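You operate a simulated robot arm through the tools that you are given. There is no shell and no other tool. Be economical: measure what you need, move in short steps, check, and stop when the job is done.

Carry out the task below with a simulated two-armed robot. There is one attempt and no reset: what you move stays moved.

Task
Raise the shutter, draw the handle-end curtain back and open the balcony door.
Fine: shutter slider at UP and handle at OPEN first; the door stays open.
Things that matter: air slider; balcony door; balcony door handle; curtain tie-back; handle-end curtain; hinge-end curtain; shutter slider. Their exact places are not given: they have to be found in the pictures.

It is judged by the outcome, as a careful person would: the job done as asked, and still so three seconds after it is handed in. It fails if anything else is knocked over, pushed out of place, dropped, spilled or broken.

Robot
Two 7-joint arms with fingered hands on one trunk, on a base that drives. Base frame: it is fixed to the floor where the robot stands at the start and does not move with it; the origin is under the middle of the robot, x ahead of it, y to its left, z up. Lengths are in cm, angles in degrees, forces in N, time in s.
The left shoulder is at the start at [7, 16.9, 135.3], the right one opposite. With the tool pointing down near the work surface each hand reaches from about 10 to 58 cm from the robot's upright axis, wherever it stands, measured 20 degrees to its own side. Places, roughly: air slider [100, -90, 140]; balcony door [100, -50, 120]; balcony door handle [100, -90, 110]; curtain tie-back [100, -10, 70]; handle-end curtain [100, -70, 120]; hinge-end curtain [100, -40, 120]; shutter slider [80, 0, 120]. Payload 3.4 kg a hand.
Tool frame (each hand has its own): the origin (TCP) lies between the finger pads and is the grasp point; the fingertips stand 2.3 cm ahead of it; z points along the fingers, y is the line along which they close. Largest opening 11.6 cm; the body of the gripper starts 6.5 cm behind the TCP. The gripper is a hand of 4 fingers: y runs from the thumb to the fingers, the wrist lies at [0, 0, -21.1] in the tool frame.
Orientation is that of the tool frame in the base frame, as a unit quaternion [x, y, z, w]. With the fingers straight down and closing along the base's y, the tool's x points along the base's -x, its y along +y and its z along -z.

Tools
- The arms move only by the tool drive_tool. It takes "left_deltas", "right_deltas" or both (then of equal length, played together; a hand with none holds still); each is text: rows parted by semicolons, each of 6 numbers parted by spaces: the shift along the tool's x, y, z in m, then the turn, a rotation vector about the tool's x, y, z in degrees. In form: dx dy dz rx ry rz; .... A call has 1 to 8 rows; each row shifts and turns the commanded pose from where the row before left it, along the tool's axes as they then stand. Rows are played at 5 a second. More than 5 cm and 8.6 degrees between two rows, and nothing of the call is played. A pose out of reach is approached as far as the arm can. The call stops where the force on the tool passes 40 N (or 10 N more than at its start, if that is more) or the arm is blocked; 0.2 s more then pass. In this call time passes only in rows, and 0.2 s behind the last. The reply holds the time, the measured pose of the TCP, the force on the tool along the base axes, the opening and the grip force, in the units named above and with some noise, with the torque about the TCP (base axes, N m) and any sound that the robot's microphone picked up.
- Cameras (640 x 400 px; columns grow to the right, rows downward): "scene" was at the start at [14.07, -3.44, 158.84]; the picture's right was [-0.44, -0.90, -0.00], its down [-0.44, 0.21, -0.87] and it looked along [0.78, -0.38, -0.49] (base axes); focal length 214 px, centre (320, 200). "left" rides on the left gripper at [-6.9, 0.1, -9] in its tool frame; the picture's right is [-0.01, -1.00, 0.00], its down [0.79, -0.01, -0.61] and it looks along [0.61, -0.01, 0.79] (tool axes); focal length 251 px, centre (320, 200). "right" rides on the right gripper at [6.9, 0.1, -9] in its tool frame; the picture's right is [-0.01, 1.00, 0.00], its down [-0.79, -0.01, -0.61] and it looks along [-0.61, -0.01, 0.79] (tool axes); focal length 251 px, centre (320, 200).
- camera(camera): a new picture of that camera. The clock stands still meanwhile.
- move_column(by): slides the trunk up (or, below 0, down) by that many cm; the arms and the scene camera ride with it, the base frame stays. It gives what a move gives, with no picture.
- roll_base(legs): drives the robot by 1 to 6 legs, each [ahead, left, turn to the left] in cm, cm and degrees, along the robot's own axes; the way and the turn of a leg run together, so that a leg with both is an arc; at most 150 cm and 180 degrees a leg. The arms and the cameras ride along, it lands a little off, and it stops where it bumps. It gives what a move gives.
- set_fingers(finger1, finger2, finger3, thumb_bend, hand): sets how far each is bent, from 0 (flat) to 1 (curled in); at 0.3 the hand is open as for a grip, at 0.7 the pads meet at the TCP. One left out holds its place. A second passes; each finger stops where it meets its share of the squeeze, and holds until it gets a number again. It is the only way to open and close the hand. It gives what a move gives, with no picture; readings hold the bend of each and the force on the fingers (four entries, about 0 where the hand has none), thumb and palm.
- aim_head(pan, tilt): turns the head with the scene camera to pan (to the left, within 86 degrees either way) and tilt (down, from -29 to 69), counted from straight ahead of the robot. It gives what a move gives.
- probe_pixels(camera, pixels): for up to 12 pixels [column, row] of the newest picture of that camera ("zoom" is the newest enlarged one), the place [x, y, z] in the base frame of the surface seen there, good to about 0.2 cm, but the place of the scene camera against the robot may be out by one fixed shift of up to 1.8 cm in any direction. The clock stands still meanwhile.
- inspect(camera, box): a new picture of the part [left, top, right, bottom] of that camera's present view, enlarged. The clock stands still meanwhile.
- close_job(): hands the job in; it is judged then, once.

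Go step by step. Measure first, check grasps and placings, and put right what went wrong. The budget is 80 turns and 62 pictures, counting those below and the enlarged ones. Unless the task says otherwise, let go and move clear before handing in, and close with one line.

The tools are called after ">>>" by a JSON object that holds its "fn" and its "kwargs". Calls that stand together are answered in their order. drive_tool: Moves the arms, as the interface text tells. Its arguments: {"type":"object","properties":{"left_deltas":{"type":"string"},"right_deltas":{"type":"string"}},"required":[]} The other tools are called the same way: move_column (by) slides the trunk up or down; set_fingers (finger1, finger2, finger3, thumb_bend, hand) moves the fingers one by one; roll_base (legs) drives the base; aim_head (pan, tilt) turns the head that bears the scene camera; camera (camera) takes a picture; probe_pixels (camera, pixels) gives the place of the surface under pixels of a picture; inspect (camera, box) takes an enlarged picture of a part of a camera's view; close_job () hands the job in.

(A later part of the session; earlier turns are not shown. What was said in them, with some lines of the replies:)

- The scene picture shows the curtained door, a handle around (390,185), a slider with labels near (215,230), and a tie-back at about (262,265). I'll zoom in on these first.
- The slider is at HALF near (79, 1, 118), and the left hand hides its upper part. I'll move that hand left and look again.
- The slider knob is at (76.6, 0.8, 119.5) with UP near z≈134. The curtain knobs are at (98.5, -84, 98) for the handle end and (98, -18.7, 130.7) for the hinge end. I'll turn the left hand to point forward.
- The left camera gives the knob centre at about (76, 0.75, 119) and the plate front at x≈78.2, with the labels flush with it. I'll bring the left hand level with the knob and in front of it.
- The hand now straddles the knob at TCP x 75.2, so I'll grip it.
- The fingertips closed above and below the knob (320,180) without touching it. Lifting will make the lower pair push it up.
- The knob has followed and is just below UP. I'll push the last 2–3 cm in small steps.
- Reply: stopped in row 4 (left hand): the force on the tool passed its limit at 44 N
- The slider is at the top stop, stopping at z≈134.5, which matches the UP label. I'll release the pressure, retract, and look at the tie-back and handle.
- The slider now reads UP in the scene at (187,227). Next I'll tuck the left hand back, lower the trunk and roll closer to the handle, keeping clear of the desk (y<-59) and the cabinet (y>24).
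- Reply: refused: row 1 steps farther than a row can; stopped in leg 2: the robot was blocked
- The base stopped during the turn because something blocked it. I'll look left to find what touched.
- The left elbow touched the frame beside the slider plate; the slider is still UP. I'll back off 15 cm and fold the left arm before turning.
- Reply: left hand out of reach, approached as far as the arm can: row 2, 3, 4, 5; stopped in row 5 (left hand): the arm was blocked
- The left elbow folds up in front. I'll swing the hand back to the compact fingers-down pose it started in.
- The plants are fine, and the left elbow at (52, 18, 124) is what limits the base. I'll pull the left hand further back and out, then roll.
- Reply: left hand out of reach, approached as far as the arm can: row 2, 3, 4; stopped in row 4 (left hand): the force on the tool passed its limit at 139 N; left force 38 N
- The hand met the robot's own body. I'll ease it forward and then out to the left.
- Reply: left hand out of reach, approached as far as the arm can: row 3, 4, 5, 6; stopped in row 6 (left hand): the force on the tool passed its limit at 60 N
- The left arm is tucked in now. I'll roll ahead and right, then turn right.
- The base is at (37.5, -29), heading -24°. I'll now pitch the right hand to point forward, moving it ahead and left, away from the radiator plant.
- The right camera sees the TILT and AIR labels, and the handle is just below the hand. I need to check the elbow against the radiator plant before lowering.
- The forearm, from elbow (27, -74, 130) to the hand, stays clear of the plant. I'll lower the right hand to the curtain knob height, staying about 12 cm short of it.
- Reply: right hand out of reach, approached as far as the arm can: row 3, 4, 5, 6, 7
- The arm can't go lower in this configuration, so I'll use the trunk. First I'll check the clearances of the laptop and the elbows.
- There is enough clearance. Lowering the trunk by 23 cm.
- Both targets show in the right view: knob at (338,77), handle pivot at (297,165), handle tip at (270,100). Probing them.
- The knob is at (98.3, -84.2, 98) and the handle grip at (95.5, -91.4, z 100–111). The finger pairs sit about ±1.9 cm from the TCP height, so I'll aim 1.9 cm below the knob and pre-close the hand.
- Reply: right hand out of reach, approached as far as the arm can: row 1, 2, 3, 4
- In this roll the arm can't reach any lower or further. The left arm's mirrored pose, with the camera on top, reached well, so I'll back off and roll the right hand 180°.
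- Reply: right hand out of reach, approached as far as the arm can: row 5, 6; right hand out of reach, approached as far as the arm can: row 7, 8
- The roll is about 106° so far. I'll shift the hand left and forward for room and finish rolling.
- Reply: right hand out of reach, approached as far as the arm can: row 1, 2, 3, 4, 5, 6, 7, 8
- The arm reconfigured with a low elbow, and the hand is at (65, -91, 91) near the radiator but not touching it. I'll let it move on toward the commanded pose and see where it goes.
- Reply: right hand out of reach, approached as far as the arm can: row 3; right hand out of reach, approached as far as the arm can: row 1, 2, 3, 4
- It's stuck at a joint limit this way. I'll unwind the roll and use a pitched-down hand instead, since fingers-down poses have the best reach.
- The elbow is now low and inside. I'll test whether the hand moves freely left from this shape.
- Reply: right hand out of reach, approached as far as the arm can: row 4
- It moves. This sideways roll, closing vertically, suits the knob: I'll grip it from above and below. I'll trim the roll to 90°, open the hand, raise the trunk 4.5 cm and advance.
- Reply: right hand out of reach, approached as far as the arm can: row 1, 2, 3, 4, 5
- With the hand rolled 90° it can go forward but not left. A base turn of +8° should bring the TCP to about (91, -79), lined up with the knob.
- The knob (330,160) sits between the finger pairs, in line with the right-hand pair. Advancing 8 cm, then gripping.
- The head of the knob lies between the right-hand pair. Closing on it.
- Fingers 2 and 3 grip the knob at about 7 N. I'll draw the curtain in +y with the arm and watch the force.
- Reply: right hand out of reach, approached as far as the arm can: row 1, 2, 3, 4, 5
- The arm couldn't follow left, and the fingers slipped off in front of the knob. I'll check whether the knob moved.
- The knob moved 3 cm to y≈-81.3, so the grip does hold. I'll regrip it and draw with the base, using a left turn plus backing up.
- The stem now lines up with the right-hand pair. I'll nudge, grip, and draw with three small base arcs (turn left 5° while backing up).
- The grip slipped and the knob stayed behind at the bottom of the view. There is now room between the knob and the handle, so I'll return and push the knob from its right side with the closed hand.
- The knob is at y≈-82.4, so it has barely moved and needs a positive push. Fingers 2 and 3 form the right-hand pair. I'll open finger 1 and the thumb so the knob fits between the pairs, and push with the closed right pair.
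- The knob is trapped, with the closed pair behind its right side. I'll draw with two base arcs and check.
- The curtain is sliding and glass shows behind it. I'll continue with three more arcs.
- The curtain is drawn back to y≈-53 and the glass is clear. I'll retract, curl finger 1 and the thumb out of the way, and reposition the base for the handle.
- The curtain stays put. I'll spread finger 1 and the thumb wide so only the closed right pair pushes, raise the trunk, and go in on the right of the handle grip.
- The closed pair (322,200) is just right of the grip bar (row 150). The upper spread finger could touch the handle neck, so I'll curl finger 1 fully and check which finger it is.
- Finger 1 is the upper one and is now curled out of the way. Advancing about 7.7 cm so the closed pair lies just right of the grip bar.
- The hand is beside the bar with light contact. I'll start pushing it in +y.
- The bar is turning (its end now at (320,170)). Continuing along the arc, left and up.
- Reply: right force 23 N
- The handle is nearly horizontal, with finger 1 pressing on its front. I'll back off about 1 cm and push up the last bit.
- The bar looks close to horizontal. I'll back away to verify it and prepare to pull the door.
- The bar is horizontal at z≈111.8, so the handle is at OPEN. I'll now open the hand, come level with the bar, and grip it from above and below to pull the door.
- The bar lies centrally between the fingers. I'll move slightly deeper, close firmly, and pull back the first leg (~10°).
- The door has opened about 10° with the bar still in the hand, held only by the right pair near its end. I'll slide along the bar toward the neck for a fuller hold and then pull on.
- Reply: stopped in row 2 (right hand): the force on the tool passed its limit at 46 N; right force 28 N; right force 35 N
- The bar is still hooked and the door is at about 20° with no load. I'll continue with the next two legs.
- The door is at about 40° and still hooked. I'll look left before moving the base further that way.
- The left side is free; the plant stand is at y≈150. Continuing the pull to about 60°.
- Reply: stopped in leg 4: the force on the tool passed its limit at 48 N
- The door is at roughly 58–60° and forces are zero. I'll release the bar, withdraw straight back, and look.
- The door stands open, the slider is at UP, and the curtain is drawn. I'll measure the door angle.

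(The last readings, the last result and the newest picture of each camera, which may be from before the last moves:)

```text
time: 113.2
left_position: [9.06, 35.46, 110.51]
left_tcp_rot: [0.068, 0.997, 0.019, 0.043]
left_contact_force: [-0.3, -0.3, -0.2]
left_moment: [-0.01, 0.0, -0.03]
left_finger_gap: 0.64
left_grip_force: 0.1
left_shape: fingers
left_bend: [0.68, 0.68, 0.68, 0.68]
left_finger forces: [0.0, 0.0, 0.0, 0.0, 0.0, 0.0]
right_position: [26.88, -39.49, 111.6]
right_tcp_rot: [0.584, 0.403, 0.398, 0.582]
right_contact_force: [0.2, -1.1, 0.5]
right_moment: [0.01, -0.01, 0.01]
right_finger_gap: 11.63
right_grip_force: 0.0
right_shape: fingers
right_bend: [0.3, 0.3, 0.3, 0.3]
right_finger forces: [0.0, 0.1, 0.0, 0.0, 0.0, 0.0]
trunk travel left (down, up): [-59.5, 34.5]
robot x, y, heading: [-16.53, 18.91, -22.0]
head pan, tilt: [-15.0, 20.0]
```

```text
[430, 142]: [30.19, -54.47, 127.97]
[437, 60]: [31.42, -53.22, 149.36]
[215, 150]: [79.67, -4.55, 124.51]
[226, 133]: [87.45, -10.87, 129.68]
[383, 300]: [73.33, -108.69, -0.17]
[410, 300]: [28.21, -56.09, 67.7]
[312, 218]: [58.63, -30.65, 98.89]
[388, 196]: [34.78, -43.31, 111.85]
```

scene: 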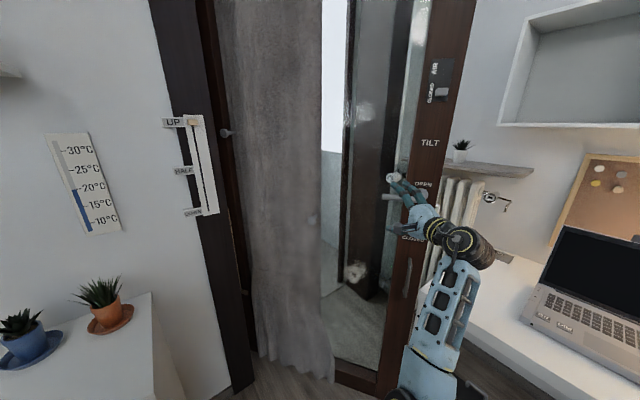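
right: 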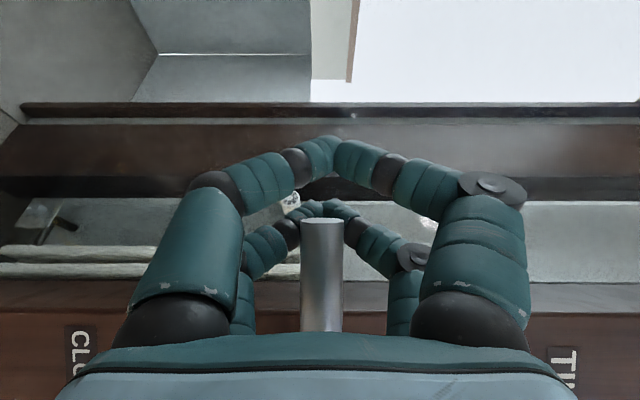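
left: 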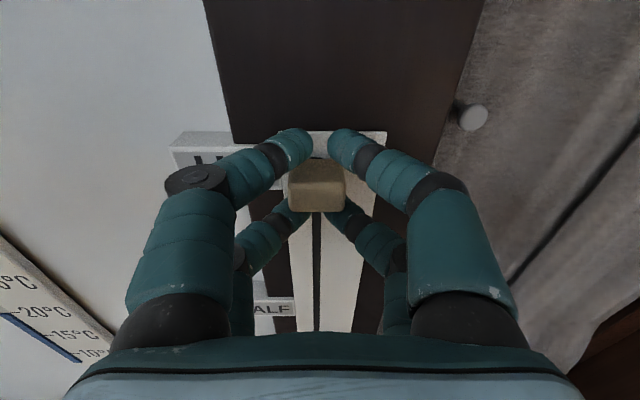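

The door is at about 58°. I'll regrip the bar and open it a bit further, with gentle base arcs that turn along with the door. If it meets a stop I'll leave it there.

>>> {"fn": "drive_tool", "kwargs": {"right_deltas": "0 0 0.04 0 0 0;0 0 0.04 0 0 0;0 0 0.03 0 0 0"}}

>>> {"fn": "set_fingers", "kwargs": {"hand": "right", "finger1": 0.85, "finger2": 0.85, "finger3": 0.85, "thumb_bend": 0.85}}

>>> {"fn": "roll_base", "kwargs": {"legs": [[-1.3, 11.3, -5], [-1.5, 11.1, -5]]}}

```text
time: 114.0
left_position: [9.13, 35.39, 110.51]
left_tcp_rot: [0.068, 0.997, 0.019, 0.043]
left_contact_force: [-0.3, 0.2, -0.3]
left_moment: [0.0, 0.03, -0.01]
left_finger_gap: 0.67
left_grip_force: 0.2
left_shape: fingers
left_bend: [0.68, 0.68, 0.68, 0.68]
left_finger forces: [0.0, 0.0, 0.0, 0.0, 0.0, 0.0]
right_position: [37.08, -43.43, 111.66]
right_tcp_rot: [0.584, 0.404, 0.397, 0.582]
right_contact_force: [-0.1, -0.3, 0.6]
right_moment: [0.01, -0.01, -0.01]
right_finger_gap: 11.67
right_grip_force: 0.1
right_shape: fingers
right_bend: [0.3, 0.3, 0.3, 0.3]
right_finger forces: [0.0, 0.1, 0.0, 0.0, 0.0, 0.0]
trunk travel left (down, up): [-59.5, 34.5]
robot x, y, heading: [-16.25, 19.09, -22.0]
head pan, tilt: [-15.0, 20.0]
```

```text
time: 115.0
left_position: [9.15, 35.38, 110.46]
left_tcp_rot: [0.068, 0.997, 0.019, 0.043]
left_contact_force: [1.0, -0.4, -0.4]
left_moment: [0.0, -0.01, 0.0]
left_finger_gap: 0.65
left_grip_force: 0.1
left_shape: fingers
left_bend: [0.68, 0.68, 0.68, 0.68]
left_finger forces: [0.0, 0.0, 0.0, 0.0, 0.1, 0.0]
right_position: [36.96, -43.36, 111.47]
right_tcp_rot: [0.584, 0.403, 0.397, 0.582]
right_contact_force: [-0.2, -0.1, -0.3]
right_moment: [0.0, -0.01, -0.01]
right_finger_gap: 0.01
right_grip_force: 0.2
right_shape: fingers
right_bend: [0.76, 0.75, 0.75, 0.77]
right_finger forces: [0.0, 0.1, 0.0, 0.1, 0.0, 0.0]
trunk travel left (down, up): [-59.5, 34.5]
robot x, y, heading: [-16.27, 18.9, -22.0]
head pan, tilt: [-15.0, 20.0]
```

```text
time: 115.9
left_position: [10.82, 38.38, 110.45]
left_tcp_rot: [0.082, 0.996, 0.018, 0.044]
left_contact_force: [0.0, -0.6, 0.3]
left_moment: [-0.01, 0.0, 0.01]
left_finger_gap: 0.67
left_grip_force: 0.0
left_shape: fingers
left_bend: [0.68, 0.68, 0.68, 0.68]
left_finger forces: [0.1, 0.0, 0.0, 0.0, 0.1, 0.0]
right_position: [36.55, -41.18, 111.49]
right_tcp_rot: [0.59, 0.396, 0.388, 0.587]
right_contact_force: [7.4, -3.2, 2.0]
right_moment: [-0.05, 0.0, 0.14]
right_finger_gap: 0.0
right_grip_force: 10.5
right_shape: fingers
right_bend: [0.76, 0.72, 0.72, 0.77]
right_finger forces: [0.0, 11.8, 9.6, 0.1, 0.0, 0.0]
trunk travel left (down, up): [-59.5, 34.5]
robot x, y, heading: [-15.1, 22.31, -23.4]
head pan, tilt: [-15.0, 20.0]
stopped in leg 1: the force on the tool passed its limit at 42 N (the readings are from after the stop); the commanded pose is now the measured one
```

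The pull was resisted again at about 60°, so I won't force it. Releasing, withdrawing and backing clear.

>>> {"fn": "set_fingers", "kwargs": {"hand": "right", "finger1": 0.3, "finger2": 0.3, "finger3": 0.3, "thumb_bend": 0.3}}

>>> {"fn": "drive_tool", "kwargs": {"right_deltas": "0 0 -0.03 0 0 0;0 0 -0.04 0 0 0;0 0 -0.04 0 0 0;0 0 -0.03 0 0 0"}}

>>> {"fn": "roll_base", "kwargs": {"legs": [[-10, 0, 0]]}}

>>> {"fn": "camera", "kwargs": {"camera": "scene"}}

```text
time: 116.9
left_position: [10.68, 38.43, 110.56]
left_tcp_rot: [0.082, 0.995, 0.018, 0.045]
left_contact_force: [0.0, 0.1, -0.5]
left_moment: [0.02, 0.01, 0.07]
left_finger_gap: 0.67
left_grip_force: 0.0
left_shape: fingers
left_bend: [0.68, 0.68, 0.68, 0.68]
left_finger forces: [0.0, 0.0, 0.0, 0.0, 0.0, 0.0]
right_position: [36.52, -41.15, 111.55]
right_tcp_rot: [0.59, 0.394, 0.389, 0.587]
right_contact_force: [-0.3, 0.3, 0.2]
right_moment: [-0.02, 0.01, 0.03]
right_finger_gap: 11.67
right_grip_force: 0.1
right_shape: fingers
right_bend: [0.3, 0.3, 0.3, 0.3]
right_finger forces: [0.0, 0.0, 0.0, 0.0, 0.0, 0.0]
trunk travel left (down, up): [-59.5, 34.5]
robot x, y, heading: [-15.49, 22.47, -23.3]
head pan, tilt: [-15.0, 20.0]
```

```text
time: 117.9
left_position: [10.63, 38.39, 110.44]
left_tcp_rot: [0.082, 0.995, 0.018, 0.044]
left_contact_force: [0.5, -0.4, 0.2]
left_moment: [0.03, 0.03, 0.01]
left_finger_gap: 0.65
left_grip_force: 0.1
left_shape: fingers
left_bend: [0.68, 0.68, 0.68, 0.68]
left_finger forces: [0.0, 0.0, 0.0, 0.1, 0.0, 0.1]
right_position: [23.64, -35.65, 111.67]
right_tcp_rot: [0.59, 0.395, 0.389, 0.588]
right_contact_force: [-0.8, -0.5, 0.6]
right_moment: [0.0, 0.02, -0.01]
right_finger_gap: 11.66
right_grip_force: 0.0
right_shape: fingers
right_bend: [0.3, 0.3, 0.3, 0.3]
right_finger forces: [0.0, 0.0, 0.0, 0.0, 0.1, 0.1]
trunk travel left (down, up): [-59.5, 34.5]
robot x, y, heading: [-14.92, 22.2, -23.6]
head pan, tilt: [-15.0, 20.0]
```

```text
time: 119.1
left_position: [1.4, 42.5, 110.46]
left_tcp_rot: [0.082, 0.996, 0.018, 0.044]
left_contact_force: [-0.2, 0.4, -0.1]
left_moment: [0.0, -0.01, 0.0]
left_finger_gap: 0.65
left_grip_force: 0.1
left_shape: fingers
left_bend: [0.68, 0.68, 0.68, 0.68]
left_finger forces: [0.1, 0.0, 0.1, 0.1, 0.0, 0.0]
right_position: [14.41, -31.63, 111.53]
right_tcp_rot: [0.591, 0.394, 0.388, 0.588]
right_contact_force: [-0.8, -0.4, -0.3]
right_moment: [0.03, -0.03, 0.02]
right_finger_gap: 11.68
right_grip_force: 0.0
right_shape: fingers
right_bend: [0.3, 0.3, 0.3, 0.3]
right_finger forces: [0.0, 0.0, 0.0, 0.0, 0.0, 0.1]
trunk travel left (down, up): [-59.5, 34.5]
robot x, y, heading: [-24.37, 26.25, -23.5]
head pan, tilt: [-15.0, 20.0]
```

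```text
1 pictures are left
```

scene: 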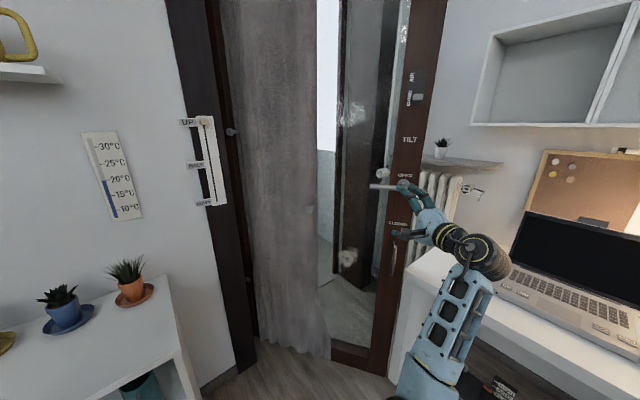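

>>> {"fn": "probe_pixels", "kwargs": {"camera": "scene", "pixels": [[410, 140], [415, 75], [372, 187], [383, 187], [206, 122], [310, 210], [397, 260]]}}

```text
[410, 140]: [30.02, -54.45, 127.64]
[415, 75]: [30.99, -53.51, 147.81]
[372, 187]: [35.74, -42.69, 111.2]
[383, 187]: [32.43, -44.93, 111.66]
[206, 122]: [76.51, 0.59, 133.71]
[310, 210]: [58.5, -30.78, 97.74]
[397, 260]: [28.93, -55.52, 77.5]
```

The door is holding steady at about 58°, with its edge still at (30, -54). The handle bar is level at OPEN, the slider is at UP, the curtain is drawn back, and the hands are clear. Handing in.

>>> {"fn": "close_job", "kwargs": {}}

```text
The job is handed in.
```

The shutter slider is at UP, the handle-end curtain is drawn back and the handle is at OPEN. The balcony door stands open at about 58°; it resisted going further, so I left it there. It had not moved when I measured it again after letting go. Early on, the left elbow touched the door frame beside the slider; I saw nothing moved or knocked over in the pictures.
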